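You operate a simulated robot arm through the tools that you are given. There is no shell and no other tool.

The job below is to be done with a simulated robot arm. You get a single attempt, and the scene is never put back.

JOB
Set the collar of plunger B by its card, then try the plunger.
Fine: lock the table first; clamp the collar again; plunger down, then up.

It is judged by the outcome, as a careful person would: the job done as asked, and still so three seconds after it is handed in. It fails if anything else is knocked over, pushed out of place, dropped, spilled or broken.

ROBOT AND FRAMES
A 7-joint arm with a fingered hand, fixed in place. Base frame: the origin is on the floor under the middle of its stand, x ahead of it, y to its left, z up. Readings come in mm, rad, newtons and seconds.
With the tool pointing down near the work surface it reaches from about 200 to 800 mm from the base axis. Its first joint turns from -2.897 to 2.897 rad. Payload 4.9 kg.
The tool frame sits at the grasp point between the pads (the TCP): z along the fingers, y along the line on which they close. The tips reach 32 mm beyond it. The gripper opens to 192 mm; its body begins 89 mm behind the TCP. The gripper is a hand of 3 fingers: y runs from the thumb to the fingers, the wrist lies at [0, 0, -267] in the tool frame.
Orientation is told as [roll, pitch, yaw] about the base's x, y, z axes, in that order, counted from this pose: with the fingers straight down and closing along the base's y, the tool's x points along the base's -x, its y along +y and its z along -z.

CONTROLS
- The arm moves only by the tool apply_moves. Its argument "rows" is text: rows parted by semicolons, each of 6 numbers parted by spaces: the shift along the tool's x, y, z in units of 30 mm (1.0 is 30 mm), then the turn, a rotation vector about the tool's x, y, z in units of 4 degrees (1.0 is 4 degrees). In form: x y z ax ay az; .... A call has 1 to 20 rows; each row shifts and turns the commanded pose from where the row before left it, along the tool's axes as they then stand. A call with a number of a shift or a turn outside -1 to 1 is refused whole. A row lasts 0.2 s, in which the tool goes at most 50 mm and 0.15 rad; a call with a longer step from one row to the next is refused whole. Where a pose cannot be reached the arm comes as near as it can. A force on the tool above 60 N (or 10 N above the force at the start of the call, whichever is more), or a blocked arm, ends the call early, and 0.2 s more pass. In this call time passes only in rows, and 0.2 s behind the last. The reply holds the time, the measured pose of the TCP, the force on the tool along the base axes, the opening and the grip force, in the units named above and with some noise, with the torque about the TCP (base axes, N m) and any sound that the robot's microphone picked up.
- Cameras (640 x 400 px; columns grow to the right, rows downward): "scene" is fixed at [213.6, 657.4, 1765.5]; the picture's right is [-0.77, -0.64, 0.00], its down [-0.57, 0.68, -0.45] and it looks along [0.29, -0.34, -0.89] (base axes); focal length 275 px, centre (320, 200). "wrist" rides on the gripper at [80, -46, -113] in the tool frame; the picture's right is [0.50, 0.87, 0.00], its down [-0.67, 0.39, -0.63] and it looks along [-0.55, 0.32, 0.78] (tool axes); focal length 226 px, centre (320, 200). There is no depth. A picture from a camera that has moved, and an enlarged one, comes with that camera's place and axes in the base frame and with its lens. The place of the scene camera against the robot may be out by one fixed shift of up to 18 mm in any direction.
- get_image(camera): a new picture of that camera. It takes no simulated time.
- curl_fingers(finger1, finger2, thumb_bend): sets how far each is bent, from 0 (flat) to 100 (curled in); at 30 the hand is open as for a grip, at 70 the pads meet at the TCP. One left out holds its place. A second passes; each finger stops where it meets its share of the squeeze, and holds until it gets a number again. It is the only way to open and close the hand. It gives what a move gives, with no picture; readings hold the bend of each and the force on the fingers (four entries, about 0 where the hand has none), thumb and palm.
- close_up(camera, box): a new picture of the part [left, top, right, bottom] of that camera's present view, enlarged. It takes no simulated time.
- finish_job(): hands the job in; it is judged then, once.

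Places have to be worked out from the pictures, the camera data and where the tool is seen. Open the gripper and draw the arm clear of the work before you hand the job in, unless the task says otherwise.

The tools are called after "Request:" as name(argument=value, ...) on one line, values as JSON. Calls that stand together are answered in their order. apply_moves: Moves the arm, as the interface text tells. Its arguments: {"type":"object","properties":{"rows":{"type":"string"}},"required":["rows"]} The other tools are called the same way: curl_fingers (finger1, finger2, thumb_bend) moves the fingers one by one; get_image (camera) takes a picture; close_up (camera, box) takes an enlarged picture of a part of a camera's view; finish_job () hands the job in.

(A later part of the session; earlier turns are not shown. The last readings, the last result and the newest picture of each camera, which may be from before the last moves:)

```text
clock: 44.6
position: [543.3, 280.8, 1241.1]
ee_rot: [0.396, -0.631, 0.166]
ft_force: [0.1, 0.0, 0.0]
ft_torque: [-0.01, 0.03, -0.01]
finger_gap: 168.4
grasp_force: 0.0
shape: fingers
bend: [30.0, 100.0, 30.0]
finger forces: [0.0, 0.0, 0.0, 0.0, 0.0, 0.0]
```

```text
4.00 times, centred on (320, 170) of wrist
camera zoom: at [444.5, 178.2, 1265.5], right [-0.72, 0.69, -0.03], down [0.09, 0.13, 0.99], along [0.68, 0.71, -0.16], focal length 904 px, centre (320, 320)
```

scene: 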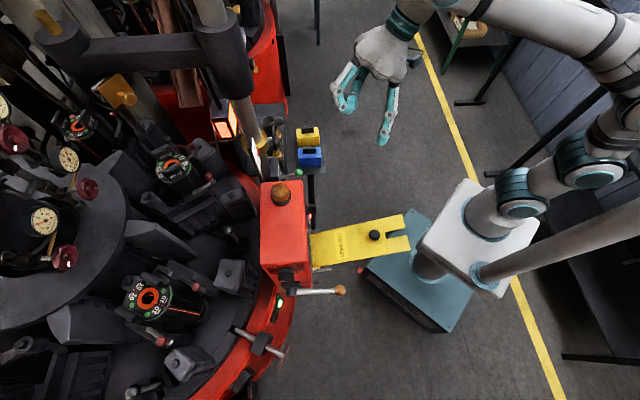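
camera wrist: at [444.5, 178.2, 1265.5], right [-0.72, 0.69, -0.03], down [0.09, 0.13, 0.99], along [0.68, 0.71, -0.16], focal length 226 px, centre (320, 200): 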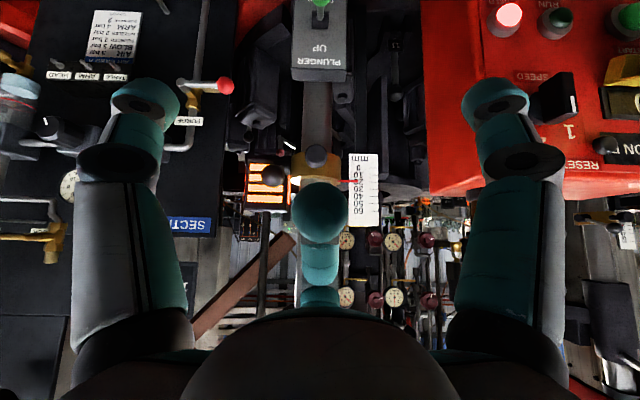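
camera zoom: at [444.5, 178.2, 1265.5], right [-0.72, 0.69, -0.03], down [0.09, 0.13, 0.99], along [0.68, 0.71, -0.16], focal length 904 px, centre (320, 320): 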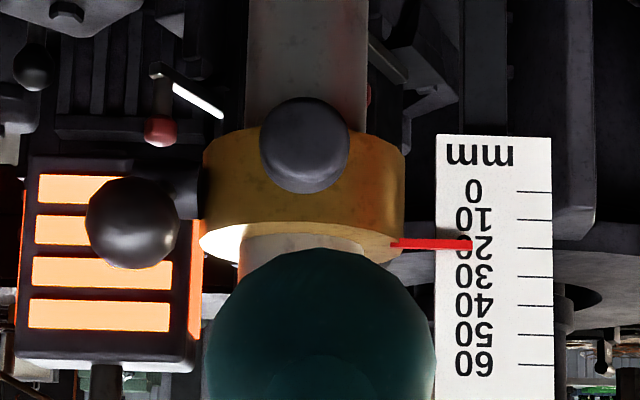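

The frontal view shows the pointer right at 20 and the clamp lever pointing about 25° upward toward me; ball at about (648,315,1201), knob (622,356,1175). I'll use finger 2 as a horizontal poker: back off, tilt the hand more, curl thumb and finger 1, extend finger 2.

Request:
apply_moves(rows="0.045 -0.965 -0.44 0 0 0; 0.045 -0.965 -0.44 0 0 0; 0 0 0 -0.46 -0.8 0; 0 0 0 -0.46 -0.8 0; 0 0 0 -0.46 -0.8 0; 0 0 0 -0.46 -0.8 0; 0 0 0 -0.46 -0.8 0")

Request:
curl_fingers(finger1=100, finger2=30, thumb_bend=100)

Request:
get_image(camera="wrist")

Request:
get_image(camera="scene")

```text
clock: 46.2
position: [551.6, 218.2, 1241.7]
ee_rot: [0.695, -0.874, -0.032]
ft_force: [-0.4, 0.0, -0.7]
ft_torque: [-0.01, -0.02, -0.03]
finger_gap: 168.4
grasp_force: 0.1
shape: fingers
bend: [30.0, 100.0, 30.0]
finger forces: [0.0, 0.0, 0.0, 0.0, 0.0, 0.0]
```

```text
clock: 47.2
position: [551.6, 217.2, 1241.6]
ee_rot: [0.694, -0.872, -0.029]
ft_force: [-0.2, -0.1, 0.8]
ft_torque: [0.01, -0.02, -0.01]
finger_gap: 0.2
grasp_force: 0.0
shape: fingers
bend: [97.0, 30.0, 91.0]
finger forces: [0.0, 0.0, 0.1, 0.0, 0.0, 0.1]
```

```text
taken
camera wrist: at [453.2, 113.9, 1218.1], right [-0.72, 0.69, -0.03], down [-0.13, -0.1, 0.99], along [0.68, 0.72, 0.17], focal length 226 px, centre (320, 200)
```

wrist: 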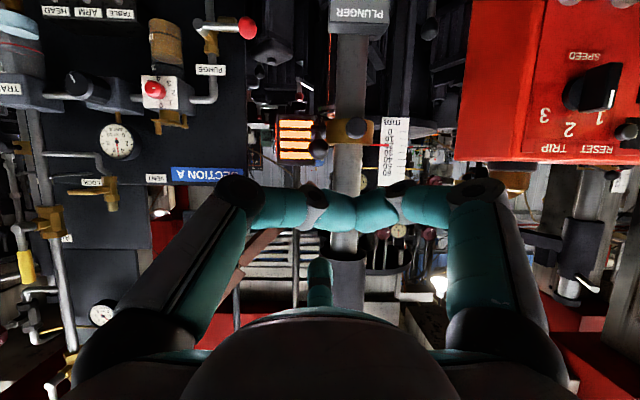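

```text
taken
```

scene: 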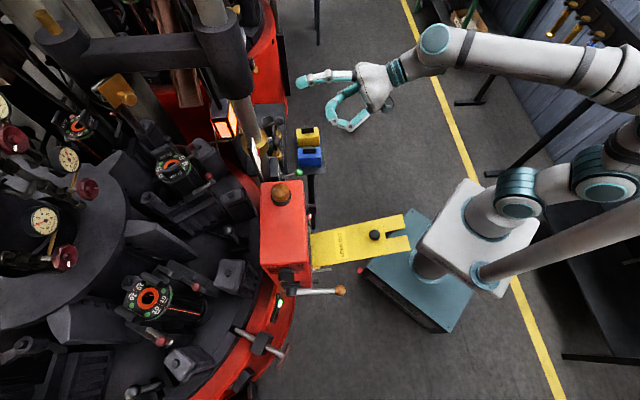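

The poker pose works: finger 2 points forward roughly horizontally. I'll zoom in the scene to pin down where its tip really is.

Request:
close_up(camera="scene", box=[240, 50, 400, 150])

Request:
close_up(camera="wrist", box=[260, 100, 420, 200])

```text
4.00 times, centred on (320, 100) of scene
camera zoom: at [213.6, 657.4, 1765.5], right [-0.77, -0.64, 0.0], down [-0.57, 0.68, -0.45], along [0.29, -0.34, -0.89], focal length 1099 px, centre (320, 600)
```

zoom: 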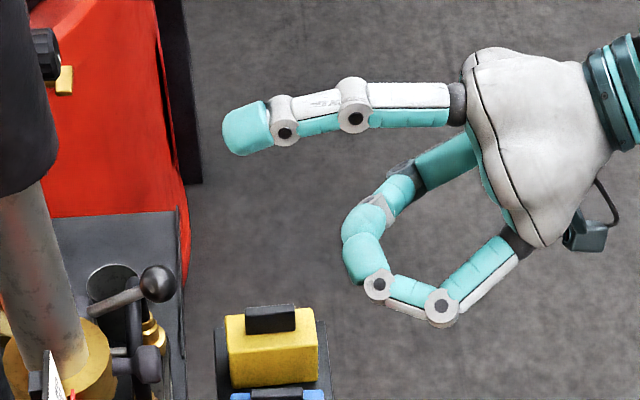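

```text
4.00 times, centred on (340, 150) of wrist
camera zoom: at [453.2, 113.9, 1218.1], right [-0.72, 0.69, -0.03], down [-0.13, -0.1, 0.99], along [0.68, 0.72, 0.17], focal length 904 px, centre (240, 400)
```

zoom: 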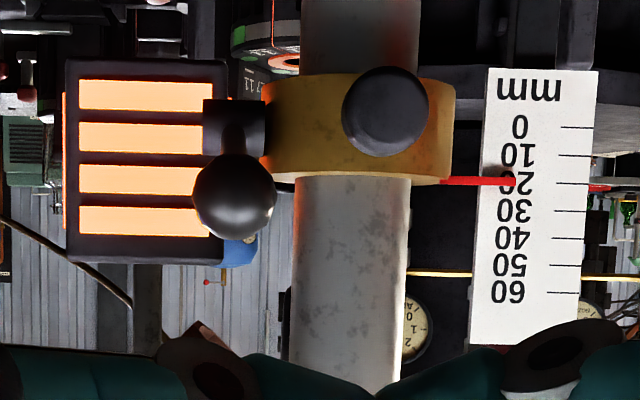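

Finger 2's tip center is about 67 mm forward and 84 mm above the TCP. I'll lower and move forward so the finger hovers just over the clamp ball.

Request:
apply_moves(rows="0.652 -0.35 0.415 0 0 0; 0.652 -0.35 0.415 0 0 0; 0.652 -0.35 0.415 0 0 0; -0.392 0.207 0.768 0 0 0; -0.392 0.207 0.768 0 0 0; -0.392 0.207 0.768 0 0 0")

Request:
get_image(camera="wrist")

Request:
close_up(camera="scene", box=[210, 80, 370, 180])

```text
clock: 48.6
position: [607.6, 273.4, 1162.9]
ee_rot: [0.693, -0.873, -0.032]
ft_force: [0.6, -0.2, 0.2]
ft_torque: [-0.04, 0.01, 0.04]
finger_gap: 0.0
grasp_force: 0.1
shape: fingers
bend: [97.0, 30.0, 91.0]
finger forces: [0.0, 0.0, 0.0, 0.0, 0.0, 0.0]
```

```text
taken
camera wrist: at [509.5, 170.3, 1140.2], right [-0.72, 0.69, -0.03], down [-0.13, -0.1, 0.99], along [0.68, 0.72, 0.17], focal length 226 px, centre (320, 200)
```

wrist: 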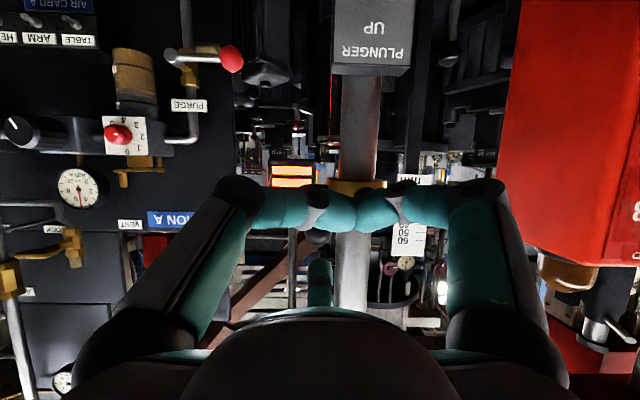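

```text
4.00 times, centred on (290, 130) of scene
camera zoom: at [213.6, 657.4, 1765.5], right [-0.77, -0.64, 0.0], down [-0.57, 0.68, -0.45], along [0.29, -0.34, -0.89], focal length 1099 px, centre (440, 480)
```

zoom: 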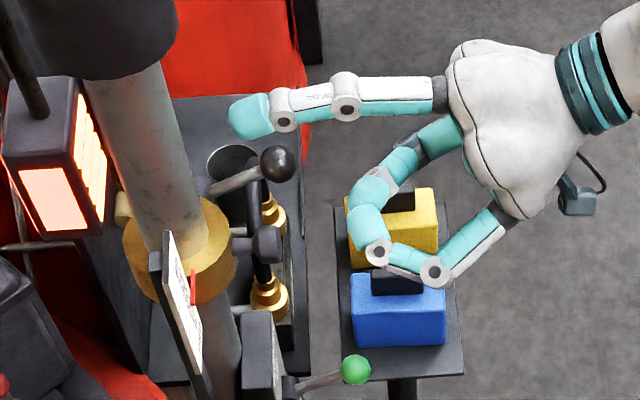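

Finger 2's tip is right above the ball with about 18 mm gap. Now I press down in small steps.

Request:
apply_moves(rows="0.257 -0.138 0.164 0 0 0; 0.257 -0.138 0.164 0 0 0; 0.257 -0.138 0.164 0 0 0")

Request:
close_up(camera="scene", box=[210, 80, 370, 180])

Request:
close_up(camera="wrist", box=[240, 140, 440, 280])

```text
clock: 49.4
position: [605.9, 273.3, 1135.7]
ee_rot: [0.695, -0.873, -0.032]
ft_force: [-0.4, 0.1, 1.5]
ft_torque: [0.04, -0.07, 0.01]
finger_gap: 0.0
grasp_force: 0.6
shape: fingers
bend: [97.0, 29.0, 91.0]
finger forces: [0.1, 1.4, 0.0, 0.1, 0.1, 0.1]
```

```text
4.00 times, centred on (290, 130) of scene
camera zoom: at [213.6, 657.4, 1765.5], right [-0.77, -0.64, 0.0], down [-0.57, 0.68, -0.45], along [0.29, -0.34, -0.89], focal length 1099 px, centre (440, 480)
```

zoom: 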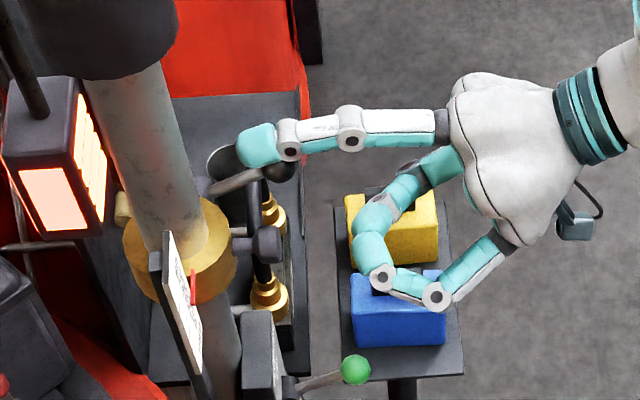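

```text
2.86 times, centred on (340, 210) of wrist
camera zoom: at [508.1, 170.2, 1112.6], right [-0.72, 0.69, -0.03], down [-0.13, -0.1, 0.99], along [0.68, 0.72, 0.17], focal length 646 px, centre (263, 171)
```

zoom: 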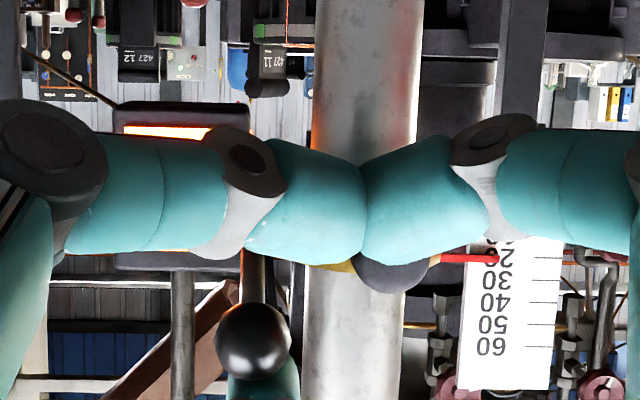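

Light contact (1.4 N) and the ball seems to be starting to move. Continuing downward.

Request:
apply_moves(rows="0.257 -0.138 0.164 0 0 0; 0.257 -0.138 0.164 0 0 0")

Request:
close_up(camera="scene", box=[210, 80, 370, 180])

Request:
close_up(camera="wrist", box=[240, 140, 440, 280])

```text
clock: 50.0
position: [605.9, 272.8, 1114.7]
ee_rot: [0.693, -0.872, -0.03]
ft_force: [-0.3, -0.7, 1.6]
ft_torque: [0.02, -0.09, -0.01]
finger_gap: 0.0
grasp_force: 0.0
shape: fingers
bend: [97.0, 29.0, 91.0]
finger forces: [0.0, 0.9, 0.1, 0.0, 0.0, 0.0]
```

```text
4.00 times, centred on (290, 130) of scene
camera zoom: at [213.6, 657.4, 1765.5], right [-0.77, -0.64, 0.0], down [-0.57, 0.68, -0.45], along [0.29, -0.34, -0.89], focal length 1099 px, centre (440, 480)
```

zoom: 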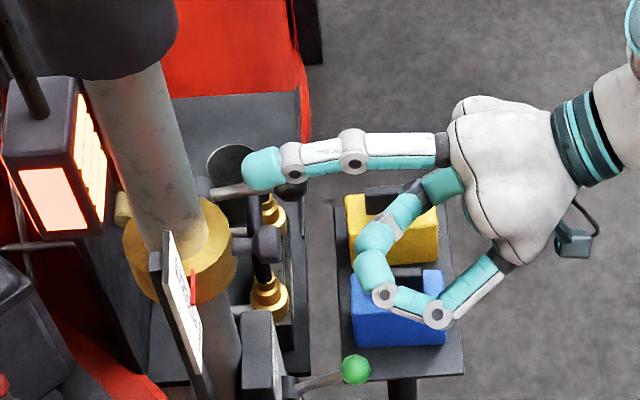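

```text
2.86 times, centred on (340, 210) of wrist
camera zoom: at [507.7, 170.0, 1091.7], right [-0.72, 0.69, -0.03], down [-0.13, -0.1, 0.99], along [0.68, 0.72, 0.17], focal length 646 px, centre (263, 171)
```

zoom: 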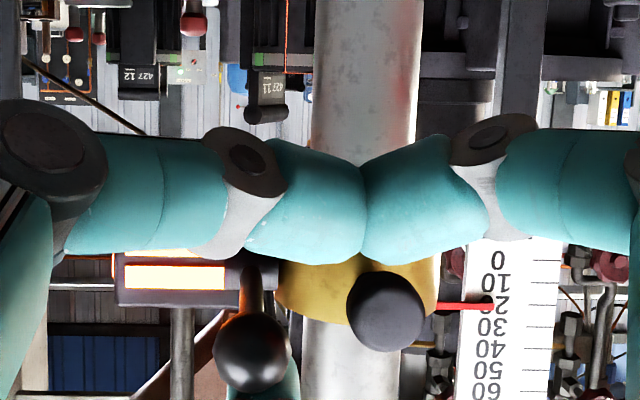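

The lever swings down easily with ~1 N and the pointer is still at 20. Two more small steps down, then check.

Request:
apply_moves(rows="0.257 -0.138 0.164 0 0 0; 0.257 -0.138 0.164 0 0 0")

Request:
close_up(camera="scene", box=[210, 80, 370, 180])

Request:
close_up(camera="wrist", box=[240, 140, 440, 280])

```text
clock: 50.6
position: [605.7, 273.8, 1095.4]
ee_rot: [0.694, -0.873, -0.03]
ft_force: [-0.1, 0.3, -0.4]
ft_torque: [0.0, -0.01, 0.03]
finger_gap: 0.1
grasp_force: 0.1
shape: fingers
bend: [97.0, 30.0, 91.0]
finger forces: [0.0, 0.1, 0.0, 0.1, 0.0, 0.0]
```

```text
4.00 times, centred on (290, 130) of scene
camera zoom: at [213.6, 657.4, 1765.5], right [-0.77, -0.64, 0.0], down [-0.57, 0.68, -0.45], along [0.29, -0.34, -0.89], focal length 1099 px, centre (440, 480)
```

zoom: 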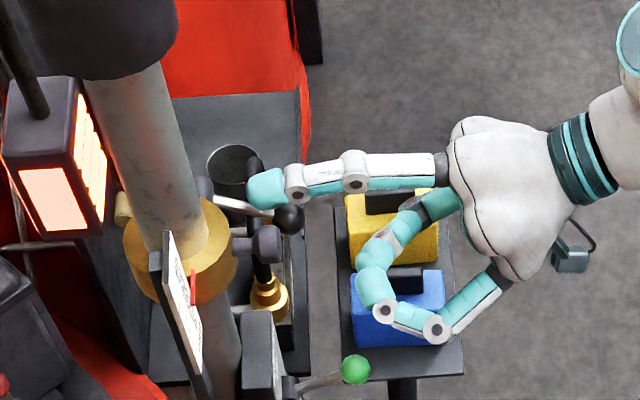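

```text
2.86 times, centred on (340, 210) of wrist
camera zoom: at [508.0, 170.2, 1072.3], right [-0.72, 0.69, -0.03], down [-0.13, -0.1, 0.99], along [0.68, 0.72, 0.17], focal length 646 px, centre (263, 171)
```

zoom: 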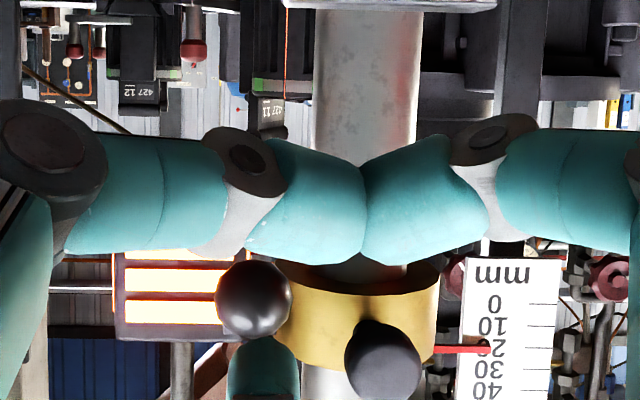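

The lever is now down at about z 1148 (about -22°), and the collar stayed at 20. I'll press a little further to see whether it has reached its stop.

Request:
apply_moves(rows="0.206 -0.11 0.131 0 0 0; 0.129 -0.069 0.082 0 0 0")

Request:
close_up(camera="wrist", box=[240, 140, 440, 280])

Request:
close_up(camera="scene", box=[210, 80, 370, 180])

```text
clock: 51.2
position: [605.9, 274.9, 1083.1]
ee_rot: [0.694, -0.871, -0.03]
ft_force: [-0.8, -0.7, 1.3]
ft_torque: [0.08, -0.17, 0.03]
finger_gap: 0.0
grasp_force: 1.3
shape: fingers
bend: [97.0, 28.0, 91.0]
finger forces: [0.0, 2.0, 0.0, 0.0, 0.1, 0.0]
```

```text
2.86 times, centred on (340, 210) of wrist
camera zoom: at [508.3, 170.7, 1059.6], right [-0.72, 0.69, -0.03], down [-0.13, -0.1, 0.99], along [0.68, 0.72, 0.17], focal length 646 px, centre (263, 171)
```

zoom: 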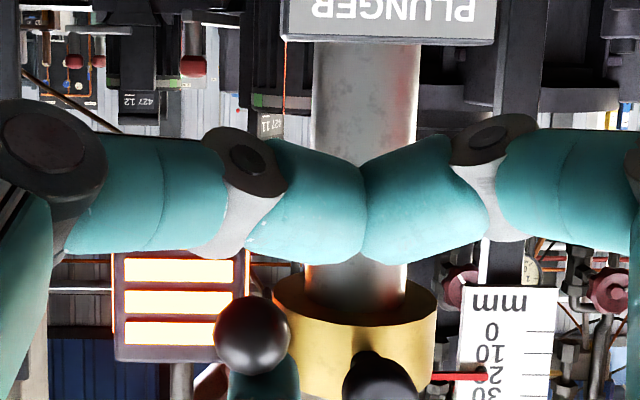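

```text
4.00 times, centred on (290, 130) of scene
camera zoom: at [213.6, 657.4, 1765.5], right [-0.77, -0.64, 0.0], down [-0.57, 0.68, -0.45], along [0.29, -0.34, -0.89], focal length 1099 px, centre (440, 480)
```

zoom: 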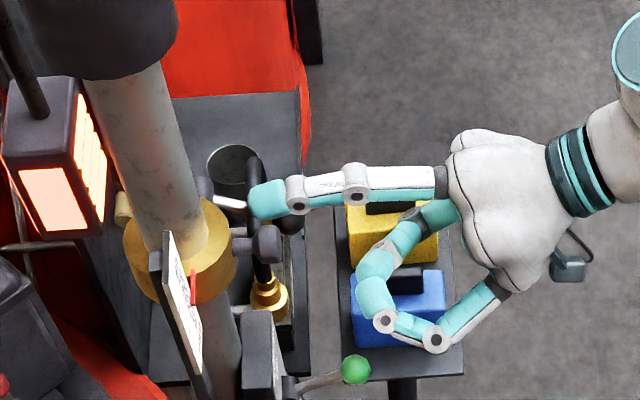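

Force is rising (2 N) without further lever motion. One more small press to make sure it's fully at the stop.

Request:
apply_moves(rows="0.206 -0.11 0.131 0 0 0")

Request:
close_up(camera="wrist", box=[240, 140, 440, 280])

```text
clock: 51.6
position: [606.0, 274.4, 1074.4]
ee_rot: [0.694, -0.873, -0.031]
ft_force: [-0.6, -1.1, 2.7]
ft_torque: [0.26, -0.32, 0.05]
finger_gap: 0.0
grasp_force: 2.0
shape: fingers
bend: [97.0, 26.0, 91.0]
finger forces: [0.0, 3.7, 0.1, 0.0, 0.0, 0.0]
```

```text
2.86 times, centred on (340, 210) of wrist
camera zoom: at [507.9, 170.2, 1051.5], right [-0.72, 0.69, -0.03], down [-0.13, -0.1, 0.99], along [0.68, 0.72, 0.17], focal length 646 px, centre (263, 171)
```

zoom: 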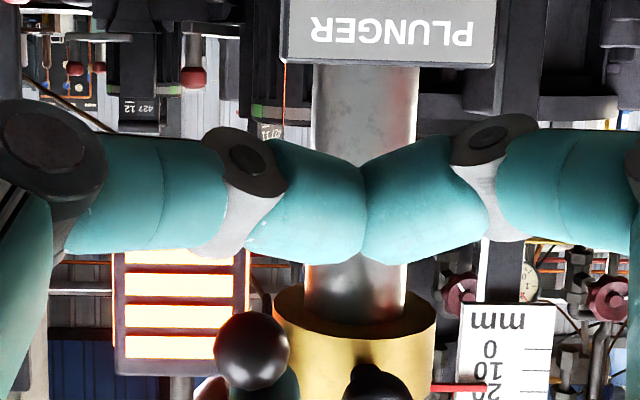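

The lever seems to be at or near its lower stop. I'll lift off and back away to see the lever angle and pointer clearly.

Request:
apply_moves(rows="-0.514 0.276 -0.328 0 0 0; -0.514 0.276 -0.328 0 0 0; 0.392 -0.207 -0.768 0 0 0; 0.392 -0.207 -0.768 0 0 0; 0.392 -0.207 -0.768 0 0 0")

Request:
close_up(camera="wrist", box=[240, 100, 440, 220])

Request:
close_up(camera="scene", box=[230, 100, 310, 160])

```text
clock: 52.8
position: [547.7, 217.5, 1113.0]
ee_rot: [0.694, -0.872, -0.03]
ft_force: [0.1, -0.4, -0.1]
ft_torque: [0.01, -0.02, 0.01]
finger_gap: 0.0
grasp_force: 0.0
shape: fingers
bend: [97.0, 30.0, 91.0]
finger forces: [0.1, 0.0, 0.0, 0.1, 0.1, 0.0]
```

```text
3.20 times, centred on (340, 160) of wrist
camera zoom: at [450.4, 113.8, 1090.5], right [-0.73, 0.69, -0.03], down [-0.13, -0.1, 0.99], along [0.68, 0.72, 0.16], focal length 723 px, centre (256, 328)
```

zoom: 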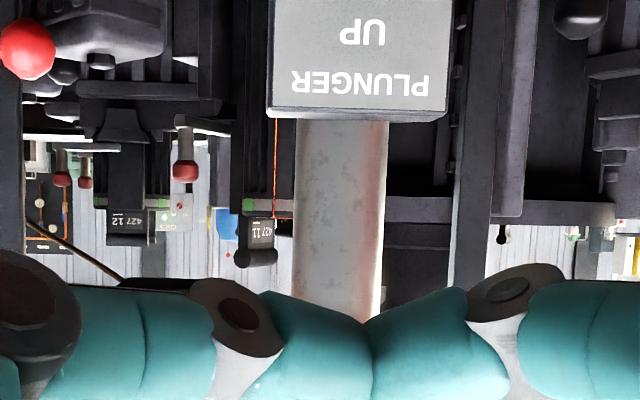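

```text
6.67 times, centred on (270, 130) of scene
camera zoom: at [213.6, 657.4, 1765.5], right [-0.77, -0.64, 0.0], down [-0.57, 0.68, -0.45], along [0.29, -0.34, -0.89], focal length 1832 px, centre (653, 667)
```

zoom: 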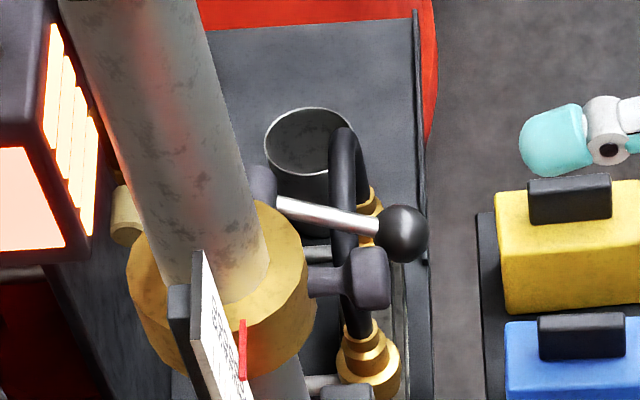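

The lever is clearly swung down now. I'll raise the hand to the earlier viewing height to check the pointer reading.

Request:
apply_moves(rows="-0.823 0.442 -0.523 0 0 0; -0.823 0.442 -0.523 0 0 0; -0.823 0.442 -0.523 0 0 0; -0.823 0.442 -0.523 0 0 0")

Request:
close_up(camera="wrist", box=[260, 100, 420, 200])

```text
clock: 53.8
position: [549.6, 217.0, 1243.1]
ee_rot: [0.692, -0.871, -0.031]
ft_force: [0.1, 0.8, 0.3]
ft_torque: [0.04, 0.03, 0.05]
finger_gap: 0.1
grasp_force: 0.0
shape: fingers
bend: [97.0, 30.0, 91.0]
finger forces: [0.0, 0.0, 0.1, 0.0, 0.0, 0.0]
```

```text
4.00 times, centred on (340, 150) of wrist
camera zoom: at [451.4, 114.0, 1220.5], right [-0.72, 0.69, -0.03], down [-0.13, -0.1, 0.99], along [0.68, 0.72, 0.16], focal length 904 px, centre (240, 400)
```

zoom: 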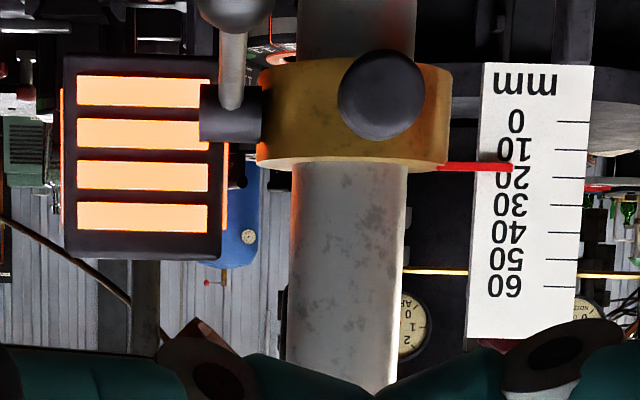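

The collar is now loose: the pointer dropped slightly (to about 17–18), so my last press slid it a bit, and friction holds it. Let me read the scale more precisely and look at the knob to plan lifting.

Request:
close_up(camera="wrist", box=[355, 110, 425, 185])

Request:
get_image(camera="wrist")

```text
5.33 times, centred on (390, 148) of wrist
camera zoom: at [451.4, 114.0, 1220.5], right [-0.72, 0.69, -0.03], down [-0.13, -0.1, 0.99], along [0.68, 0.72, 0.16], focal length 1206 px, centre (-53, 480)
```

zoom: 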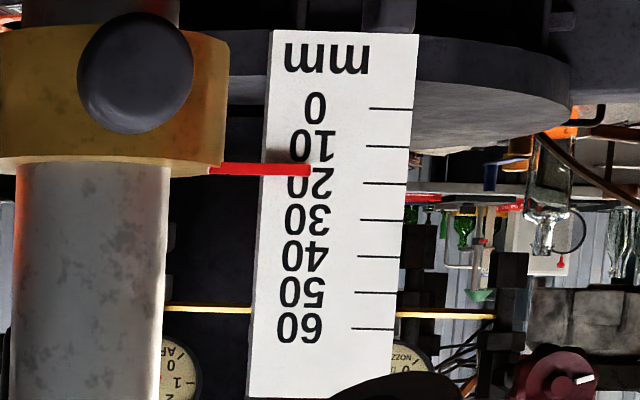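

```text
taken
camera wrist: at [451.4, 114.0, 1220.5], right [-0.72, 0.69, -0.03], down [-0.13, -0.1, 0.99], along [0.68, 0.72, 0.16], focal length 226 px, centre (320, 200)
```

wrist: 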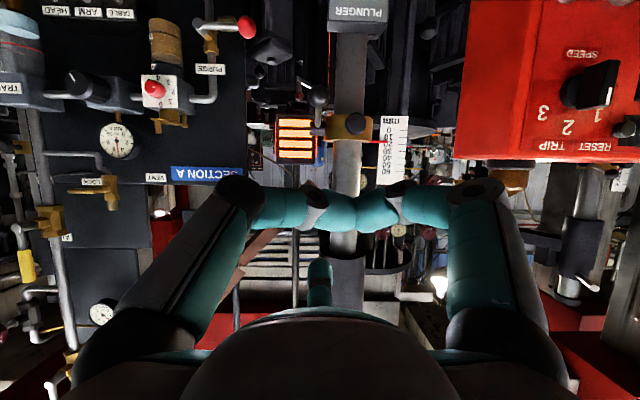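

Reading is about 17.6, so the collar must rise ~32.4 mm. To lift at the knob from below without the hand getting near the green valve lever, I'll tilt the hand more downward again (palm above, finger 2 in front).

Request:
apply_moves(rows="0 0 0 0.5 0.87 0; 0 0 0 0.5 0.87 0; 0 0 0 0.5 0.87 0; 0 0 0 0.5 0.87 0; 0 0 0 0.5 0.87 0; 0 0 0 0.5 0.87 0; 0 0 0 0.5 0.87 0; 0 0 0 0.5 0.87 0")

Request:
get_image(camera="wrist")

Request:
close_up(camera="scene", box=[230, 50, 390, 160])

```text
clock: 55.6
position: [549.9, 218.3, 1242.6]
ee_rot: [0.239, -0.436, 0.241]
ft_force: [0.2, 0.6, -0.4]
ft_torque: [0.0, 0.04, 0.0]
finger_gap: 0.0
grasp_force: 0.0
shape: fingers
bend: [97.0, 30.0, 91.0]
finger forces: [0.1, 0.0, 0.0, 0.0, 0.0, 0.0]
```

```text
taken
camera wrist: at [456.8, 123.0, 1300.7], right [-0.73, 0.69, -0.03], down [0.25, 0.3, 0.92], along [0.64, 0.66, -0.38], focal length 226 px, centre (320, 200)
```

wrist: 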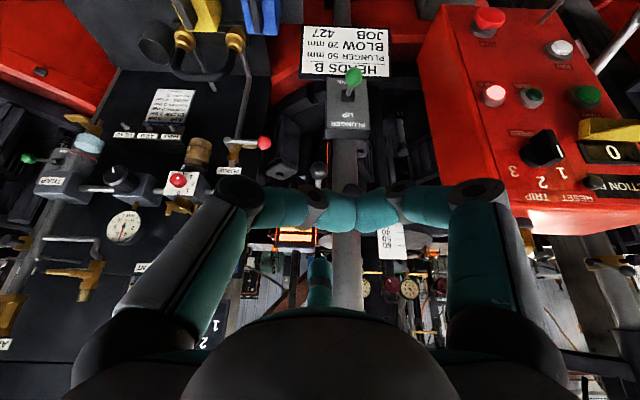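

```text
3.64 times, centred on (310, 105) of scene
camera zoom: at [213.6, 657.4, 1765.5], right [-0.77, -0.64, 0.0], down [-0.57, 0.68, -0.45], along [0.29, -0.34, -0.89], focal length 999 px, centre (356, 546)
```

zoom: 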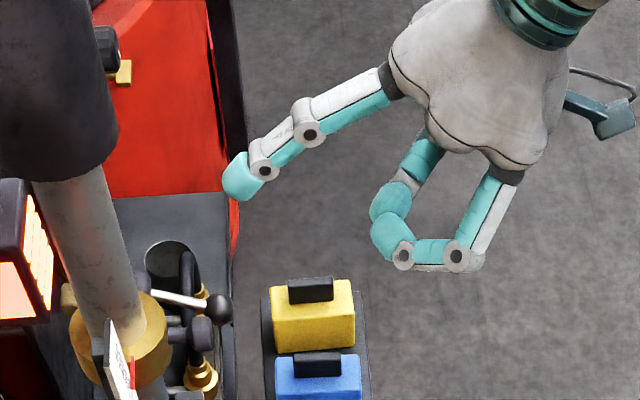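

Finger 2's tip is ~102 mm forward and ~35 mm above the TCP in this pose. Moving down and sideways to line it up below and in front of the knob.

Request:
apply_moves(rows="0.605 0.037 0.878 0 0 0; 0.605 0.037 0.878 0 0 0; 0.605 0.037 0.878 0 0 0; 0.605 0.037 0.878 0 0 0; 0.605 0.037 0.878 0 0 0")

Request:
get_image(camera="wrist")

Request:
close_up(camera="scene", box=[220, 90, 350, 180])

```text
clock: 56.8
position: [509.4, 247.3, 1088.5]
ee_rot: [0.24, -0.438, 0.241]
ft_force: [-0.9, 0.5, 0.5]
ft_torque: [0.01, 0.02, -0.02]
finger_gap: 0.0
grasp_force: 0.0
shape: fingers
bend: [97.0, 30.0, 91.0]
finger forces: [0.0, 0.1, 0.0, 0.0, 0.0, 0.1]
```

```text
taken
camera wrist: at [416.2, 151.8, 1145.7], right [-0.73, 0.69, -0.03], down [0.25, 0.29, 0.92], along [0.64, 0.66, -0.38], focal length 226 px, centre (320, 200)
```

wrist: 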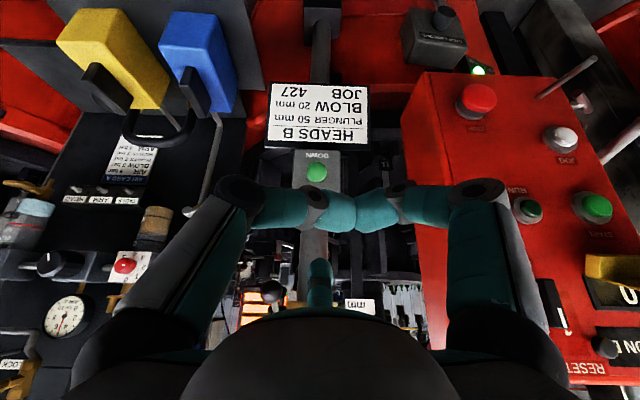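

```text
4.44 times, centred on (285, 135) of scene
camera zoom: at [213.6, 657.4, 1765.5], right [-0.77, -0.64, 0.0], down [-0.57, 0.68, -0.45], along [0.29, -0.34, -0.89], focal length 1221 px, centre (476, 489)
```

zoom: 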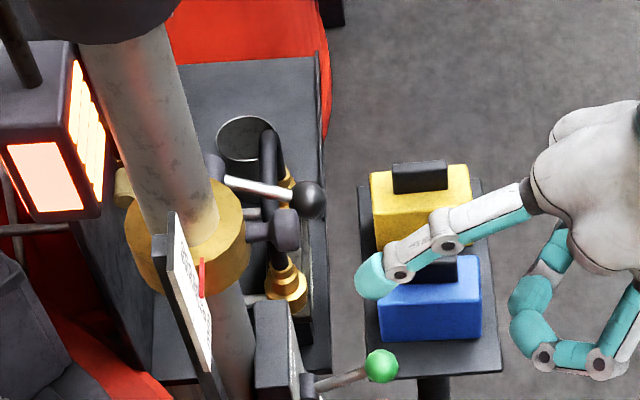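

Tip is at about (582,320,1127), in front of and below the knob (621,354,1171). Moving forward ~41 mm to get the finger under the knob.

Request:
apply_moves(rows="-0.548 0.228 0.353 0 0 0; -0.548 0.228 0.353 0 0 0")

Request:
close_up(camera="scene", box=[230, 100, 320, 165])

Request:
get_image(camera="wrist")

```text
clock: 57.4
position: [542.7, 274.4, 1085.0]
ee_rot: [0.238, -0.437, 0.242]
ft_force: [0.1, 0.0, 0.5]
ft_torque: [0.0, 0.04, -0.02]
finger_gap: 0.0
grasp_force: 0.0
shape: fingers
bend: [97.0, 30.0, 91.0]
finger forces: [0.0, 0.0, 0.0, 0.0, 0.1, 0.0]
```

```text
6.15 times, centred on (275, 132) of scene
camera zoom: at [213.6, 657.4, 1765.5], right [-0.77, -0.64, 0.0], down [-0.57, 0.68, -0.45], along [0.29, -0.34, -0.89], focal length 1691 px, centre (597, 615)
```

zoom: 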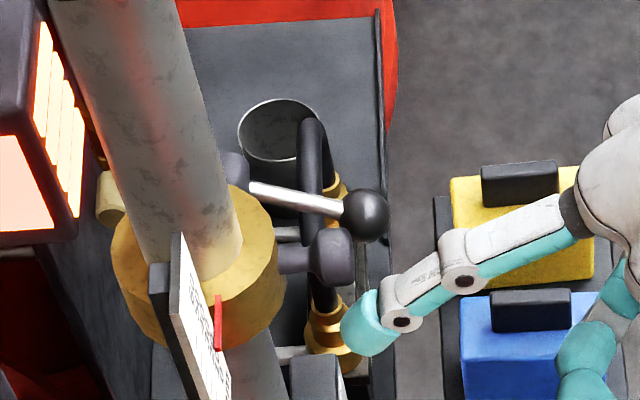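

```text
taken
camera wrist: at [449.4, 178.2, 1143.1], right [-0.73, 0.69, -0.03], down [0.25, 0.3, 0.92], along [0.64, 0.66, -0.38], focal length 226 px, centre (320, 200)
```

wrist: 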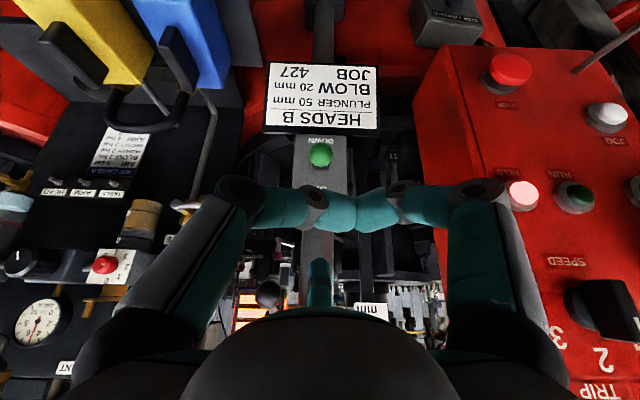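

The fingertip is just under the knob's front (tip center ~ (614,346,1124)). I'll nudge 5 mm forward and raise in small steps until contact.

Request:
apply_moves(rows="-0.13 0.07 0.079 0 0 0; -0.14 0.07 -0.293 0 0 0; -0.07 0.035 -0.147 0 0 0")

Request:
close_up(camera="scene", box=[230, 100, 320, 165])

```text
clock: 58.2
position: [546.1, 277.1, 1102.8]
ee_rot: [0.236, -0.436, 0.243]
ft_force: [0.0, 0.9, -0.3]
ft_torque: [0.0, 0.01, 0.02]
finger_gap: 0.2
grasp_force: 0.0
shape: fingers
bend: [97.0, 30.0, 91.0]
finger forces: [0.1, 0.0, 0.1, 0.0, 0.1, 0.0]
```

```text
6.15 times, centred on (275, 132) of scene
camera zoom: at [213.6, 657.4, 1765.5], right [-0.77, -0.64, 0.0], down [-0.57, 0.68, -0.45], along [0.29, -0.34, -0.89], focal length 1691 px, centre (597, 615)
```

zoom: 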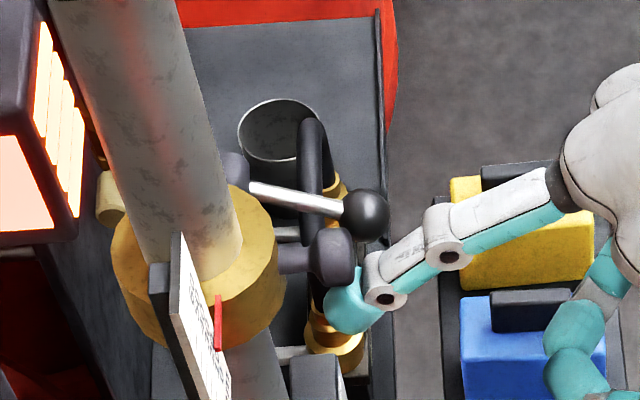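

No contact yet; continuing up in 5 mm steps.

Request:
apply_moves(rows="-0.07 0.035 -0.147 0 0 0; -0.07 0.035 -0.147 0 0 0")

Request:
close_up(camera="scene", box=[230, 100, 320, 165])

```text
clock: 58.8
position: [546.2, 278.2, 1113.0]
ee_rot: [0.239, -0.437, 0.242]
ft_force: [-0.6, -0.3, -1.2]
ft_torque: [-0.06, 0.04, -0.01]
finger_gap: 0.2
grasp_force: 0.3
shape: fingers
bend: [97.0, 31.0, 91.0]
finger forces: [0.0, 1.4, 0.1, 0.0, 0.0, 0.0]
```

```text
6.15 times, centred on (275, 132) of scene
camera zoom: at [213.6, 657.4, 1765.5], right [-0.77, -0.64, 0.0], down [-0.57, 0.68, -0.45], along [0.29, -0.34, -0.89], focal length 1691 px, centre (597, 615)
```

zoom: 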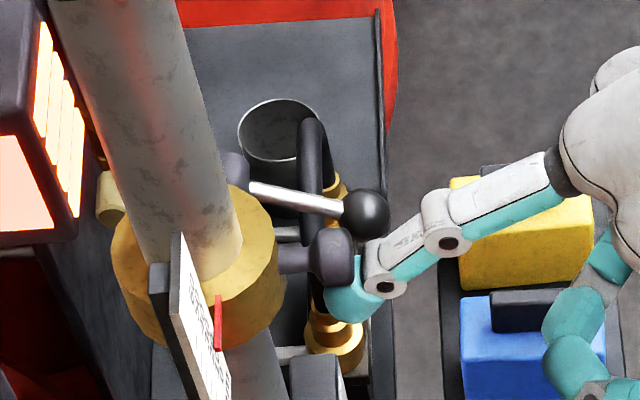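

Contact with the knob (1.4 N). Raising further in 5 mm steps and watching the collar.

Request:
apply_moves(rows="-0.07 0.035 -0.147 0 0 0; -0.07 0.035 -0.147 0 0 0")

Request:
close_up(camera="scene", box=[230, 100, 320, 165])

```text
clock: 59.4
position: [547.2, 276.2, 1122.4]
ee_rot: [0.238, -0.433, 0.242]
ft_force: [-3.6, -1.1, -2.8]
ft_torque: [-0.18, 0.12, 0.07]
finger_gap: 0.0
grasp_force: 2.3
shape: fingers
bend: [97.0, 33.0, 91.0]
finger forces: [0.0, 4.7, 0.1, 0.0, 0.0, 0.1]
```

```text
6.15 times, centred on (275, 132) of scene
camera zoom: at [213.6, 657.4, 1765.5], right [-0.77, -0.64, 0.0], down [-0.57, 0.68, -0.45], along [0.29, -0.34, -0.89], focal length 1691 px, centre (597, 615)
```

zoom: 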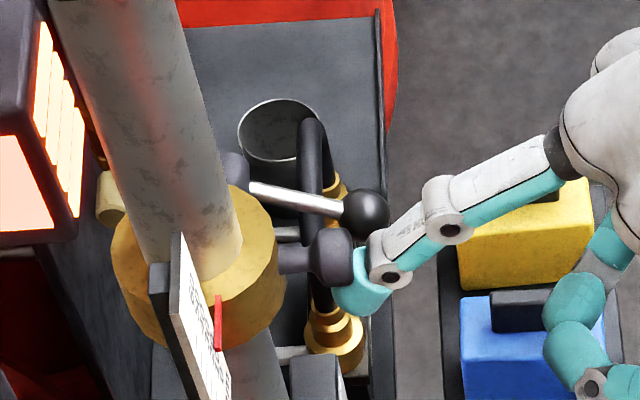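

4.7 N and the collar hasn't moved yet; continue carefully.

Request:
apply_moves(rows="-0.07 0.035 -0.147 0 0 0; -0.07 0.035 -0.147 0 0 0")

Request:
close_up(camera="scene", box=[230, 100, 320, 165])

```text
clock: 60.0
position: [548.1, 276.7, 1132.2]
ee_rot: [0.236, -0.435, 0.242]
ft_force: [-4.5, -4.2, -6.3]
ft_torque: [-0.29, 0.23, 0.0]
finger_gap: 0.1
grasp_force: 3.6
shape: fingers
bend: [97.0, 35.0, 91.0]
finger forces: [0.0, 7.7, 0.1, 0.0, 0.0, 0.0]
```

```text
6.15 times, centred on (275, 132) of scene
camera zoom: at [213.6, 657.4, 1765.5], right [-0.77, -0.64, 0.0], down [-0.57, 0.68, -0.45], along [0.29, -0.34, -0.89], focal length 1691 px, centre (597, 615)
```

zoom: 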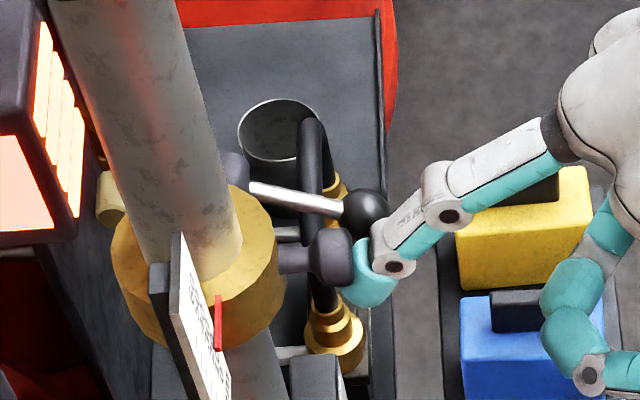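

The finger is flexing and slipping off the front of the knob (about 6 N upward isn't enough to lift the collar). I'll back off and instead grip the knob with three fingers, rolling the hand 60° so the closing fingers avoid the clamp lever.

Request:
apply_moves(rows="0.78 -0.42 -0.47 0 0 0; 0.78 -0.42 -0.47 0 0 0; -0.327 0.163 -0.684 0 0 0; -0.327 0.163 -0.684 0 0 0; -0.327 0.163 -0.684 0 0 0; 0 0 0 -0.5 -0.87 0; 0 0 0 -0.5 -0.87 0; 0 0 0 -0.5 -0.87 0; 0 0 0 -0.5 -0.87 0; 0 0 0 -0.5 -0.87 0; 0 0 0 -0.5 -0.87 0; 0 0 0 -0.5 -0.87 0; 0 0 0 -0.5 -0.87 0")

Request:
close_up(camera="scene", box=[220, 80, 380, 180])

Request:
get_image(camera="wrist")

```text
clock: 62.8
position: [505.4, 235.0, 1203.5]
ee_rot: [0.696, -0.873, -0.029]
ft_force: [0.3, 0.1, -0.1]
ft_torque: [0.0, -0.01, 0.02]
finger_gap: 0.0
grasp_force: 0.0
shape: fingers
bend: [97.0, 30.0, 91.0]
finger forces: [0.0, 0.0, 0.0, 0.0, 0.0, 0.0]
```

```text
4.00 times, centred on (300, 130) of scene
camera zoom: at [213.6, 657.4, 1765.5], right [-0.77, -0.64, 0.0], down [-0.57, 0.68, -0.45], along [0.29, -0.34, -0.89], focal length 1099 px, centre (400, 480)
```

zoom: 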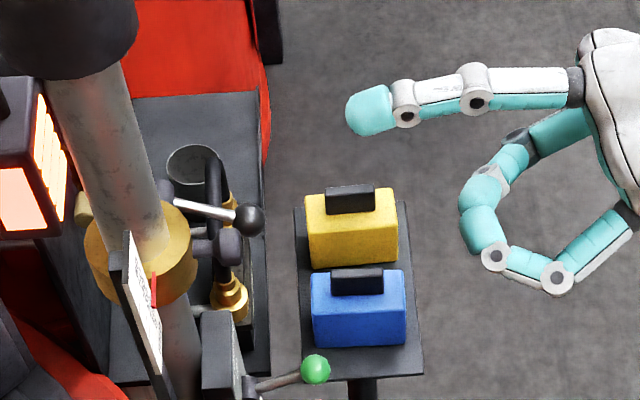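

```text
taken
camera wrist: at [407.6, 130.2, 1179.5], right [-0.72, 0.69, -0.03], down [-0.13, -0.1, 0.99], along [0.68, 0.72, 0.17], focal length 226 px, centre (320, 200)
```

wrist: 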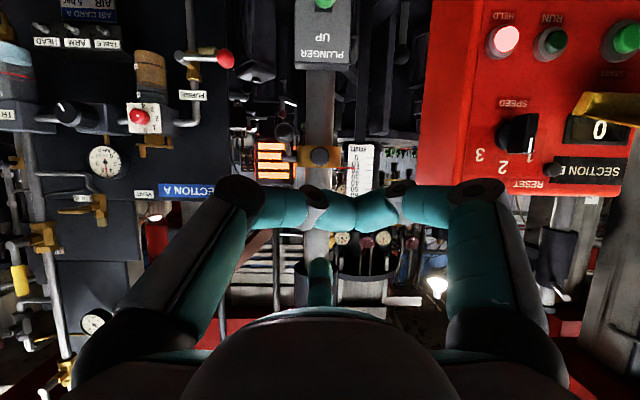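

Backed off and level again. Now I set all fingers to a half-open 50 and roll the hand 60° about its axis.

Request:
curl_fingers(finger1=50, finger2=50, thumb_bend=50)

Request:
apply_moves(rows="0 0 0 0 0 1; 0 0 0 0 0 1; 0 0 0 0 0 1; 0 0 0 0 0 1; 0 0 0 0 0 1; 0 0 0 0 0 1; 0 0 0 0 0 1; 0 0 0 0 0 1; 0 0 0 0 0 1; 0 0 0 0 0 1; 0 0 0 0 0 1; 0 0 0 0 0 1; 0 0 0 0 0 1; 0 0 0 0 0 1; 0 0 0 0 0 1")

Request:
get_image(camera="wrist")

Request:
get_image(camera="scene")

```text
clock: 63.8
position: [505.4, 233.9, 1201.8]
ee_rot: [0.694, -0.872, -0.031]
ft_force: [0.4, 0.1, -0.2]
ft_torque: [-0.03, 0.01, 0.0]
finger_gap: 83.8
grasp_force: 0.1
shape: fingers
bend: [50.0, 50.0, 50.0]
finger forces: [0.1, 0.0, 0.0, 0.0, 0.0, 0.0]
```

```text
clock: 67.0
position: [505.4, 234.5, 1202.2]
ee_rot: [1.054, -0.023, -0.759]
ft_force: [0.4, -0.8, -0.8]
ft_torque: [0.0, 0.0, -0.03]
finger_gap: 83.6
grasp_force: 0.1
shape: fingers
bend: [50.0, 50.0, 50.0]
finger forces: [0.1, 0.0, 0.1, 0.0, 0.0, 0.1]
```

```text
taken
camera wrist: at [365.2, 202.4, 1217.4], right [-0.08, 0.67, 0.74], down [0.23, -0.71, 0.67], along [0.97, 0.22, -0.1], focal length 226 px, centre (320, 200)
```

wrist: 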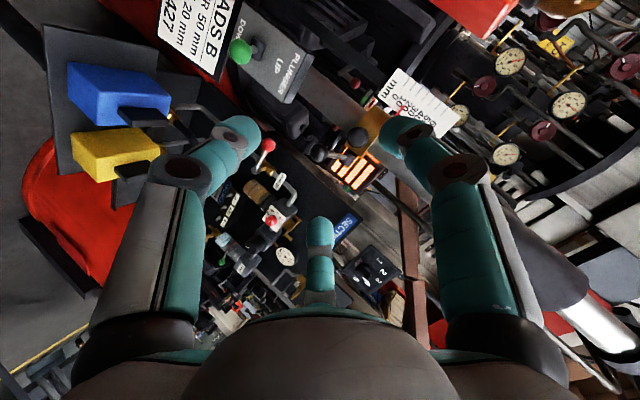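

```text
taken
```

scene: 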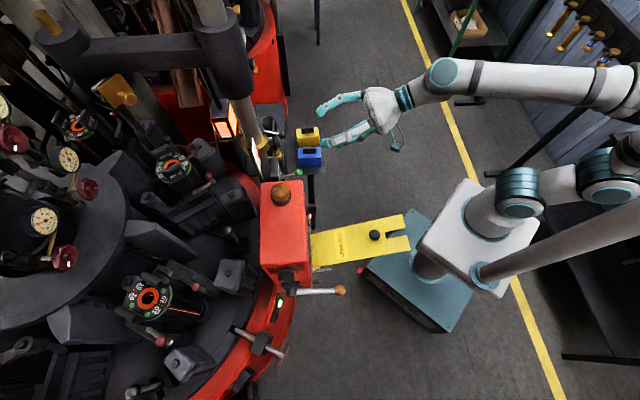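

The roll worked and thumb now points down. I'll narrow the fingers to 57 and move to a pre-grasp point about 60 mm short of the knob along the hand's axis.

Request:
curl_fingers(finger1=57, finger2=57, thumb_bend=57)

Request:
apply_moves(rows="0 0.624 0.884 0 0 0; 0 0.624 0.884 0 0 0; 0 0.624 0.884 0 0 0")

Request:
get_image(camera="wrist")

Request:
close_up(camera="scene", box=[220, 80, 360, 180])

```text
clock: 68.0
position: [505.7, 234.7, 1202.3]
ee_rot: [1.052, -0.027, -0.759]
ft_force: [0.2, 0.1, 0.4]
ft_torque: [-0.01, 0.02, -0.02]
finger_gap: 59.6
grasp_force: 0.0
shape: fingers
bend: [56.0, 56.0, 56.0]
finger forces: [0.0, 0.0, 0.0, 0.1, 0.0, 0.1]
```

```text
clock: 68.8
position: [572.4, 305.0, 1213.6]
ee_rot: [1.054, -0.026, -0.759]
ft_force: [-0.1, 0.4, 0.1]
ft_torque: [0.01, 0.01, -0.01]
finger_gap: 59.2
grasp_force: 0.1
shape: fingers
bend: [56.0, 56.0, 56.0]
finger forces: [0.1, 0.0, 0.1, 0.0, 0.1, 0.0]
```

```text
taken
camera wrist: at [432.1, 273.7, 1228.8], right [-0.08, 0.67, 0.74], down [0.23, -0.71, 0.67], along [0.97, 0.22, -0.09], focal length 226 px, centre (320, 200)
```

wrist: 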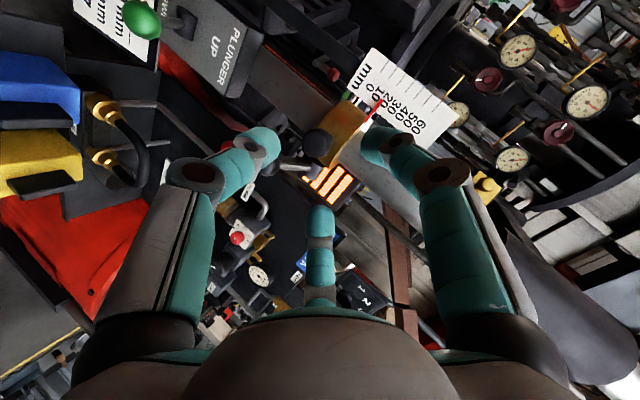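

```text
4.00 times, centred on (290, 130) of scene
camera zoom: at [213.6, 657.4, 1765.5], right [-0.77, -0.64, 0.0], down [-0.57, 0.68, -0.45], along [0.29, -0.34, -0.89], focal length 1099 px, centre (440, 480)
```

zoom: 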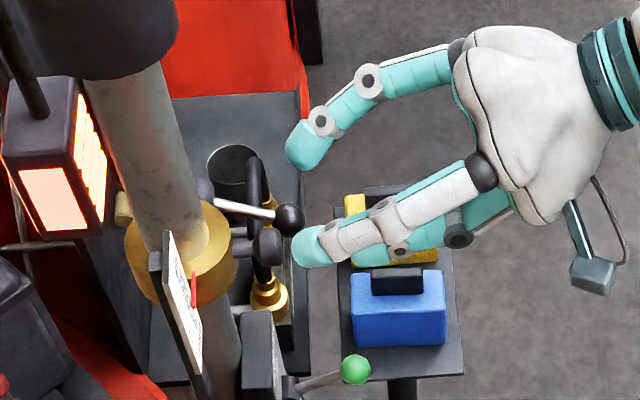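

Well aligned: the knob appears almost exactly on the hand's axis between the fingertips. Let me zoom for a precise check before advancing.

Request:
close_up(camera="wrist", box=[240, 90, 420, 220])

```text
3.08 times, centred on (330, 155) of wrist
camera zoom: at [432.1, 273.7, 1228.8], right [-0.08, 0.67, 0.74], down [0.23, -0.71, 0.67], along [0.97, 0.22, -0.09], focal length 696 px, centre (289, 338)
```

zoom: 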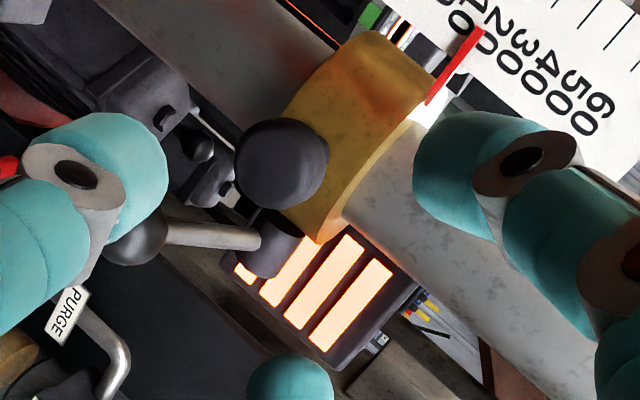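

Knob refined to about (621,355,1173), right on axis. I'll advance ~53 mm along the hand's axis in two stages, staying clear of the lever hub.

Request:
apply_moves(rows="0 0 0.6 0 0 0; 0 0 0.6 0 0 0")

Request:
close_up(camera="wrist", box=[240, 90, 420, 220])

Request:
close_up(camera="scene", box=[230, 95, 330, 165])

```text
clock: 69.4
position: [595.6, 327.6, 1194.6]
ee_rot: [1.055, -0.028, -0.759]
ft_force: [0.5, -0.2, -0.4]
ft_torque: [-0.07, 0.02, 0.02]
finger_gap: 59.5
grasp_force: 0.1
shape: fingers
bend: [56.0, 56.0, 56.0]
finger forces: [0.0, 0.1, 0.1, 0.1, 0.0, 0.0]
```

```text
3.08 times, centred on (330, 155) of wrist
camera zoom: at [455.6, 295.3, 1209.9], right [-0.08, 0.67, 0.74], down [0.23, -0.71, 0.67], along [0.97, 0.22, -0.09], focal length 696 px, centre (289, 338)
```

zoom: 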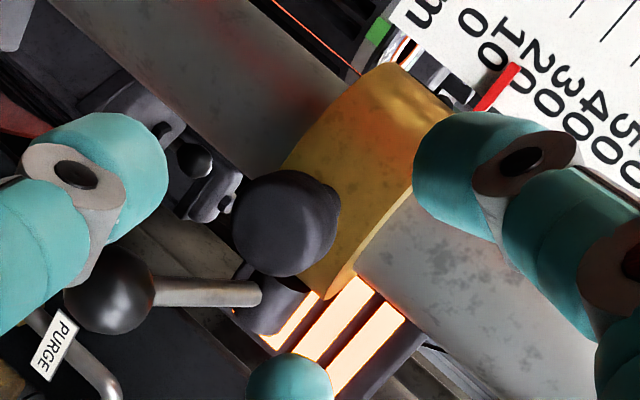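

```text
5.71 times, centred on (280, 130) of scene
camera zoom: at [213.6, 657.4, 1765.5], right [-0.77, -0.64, 0.0], down [-0.57, 0.68, -0.45], along [0.29, -0.34, -0.89], focal length 1570 px, centre (549, 600)
```

zoom: 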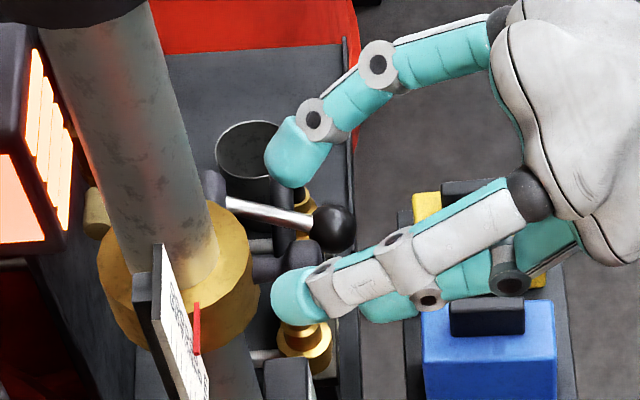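

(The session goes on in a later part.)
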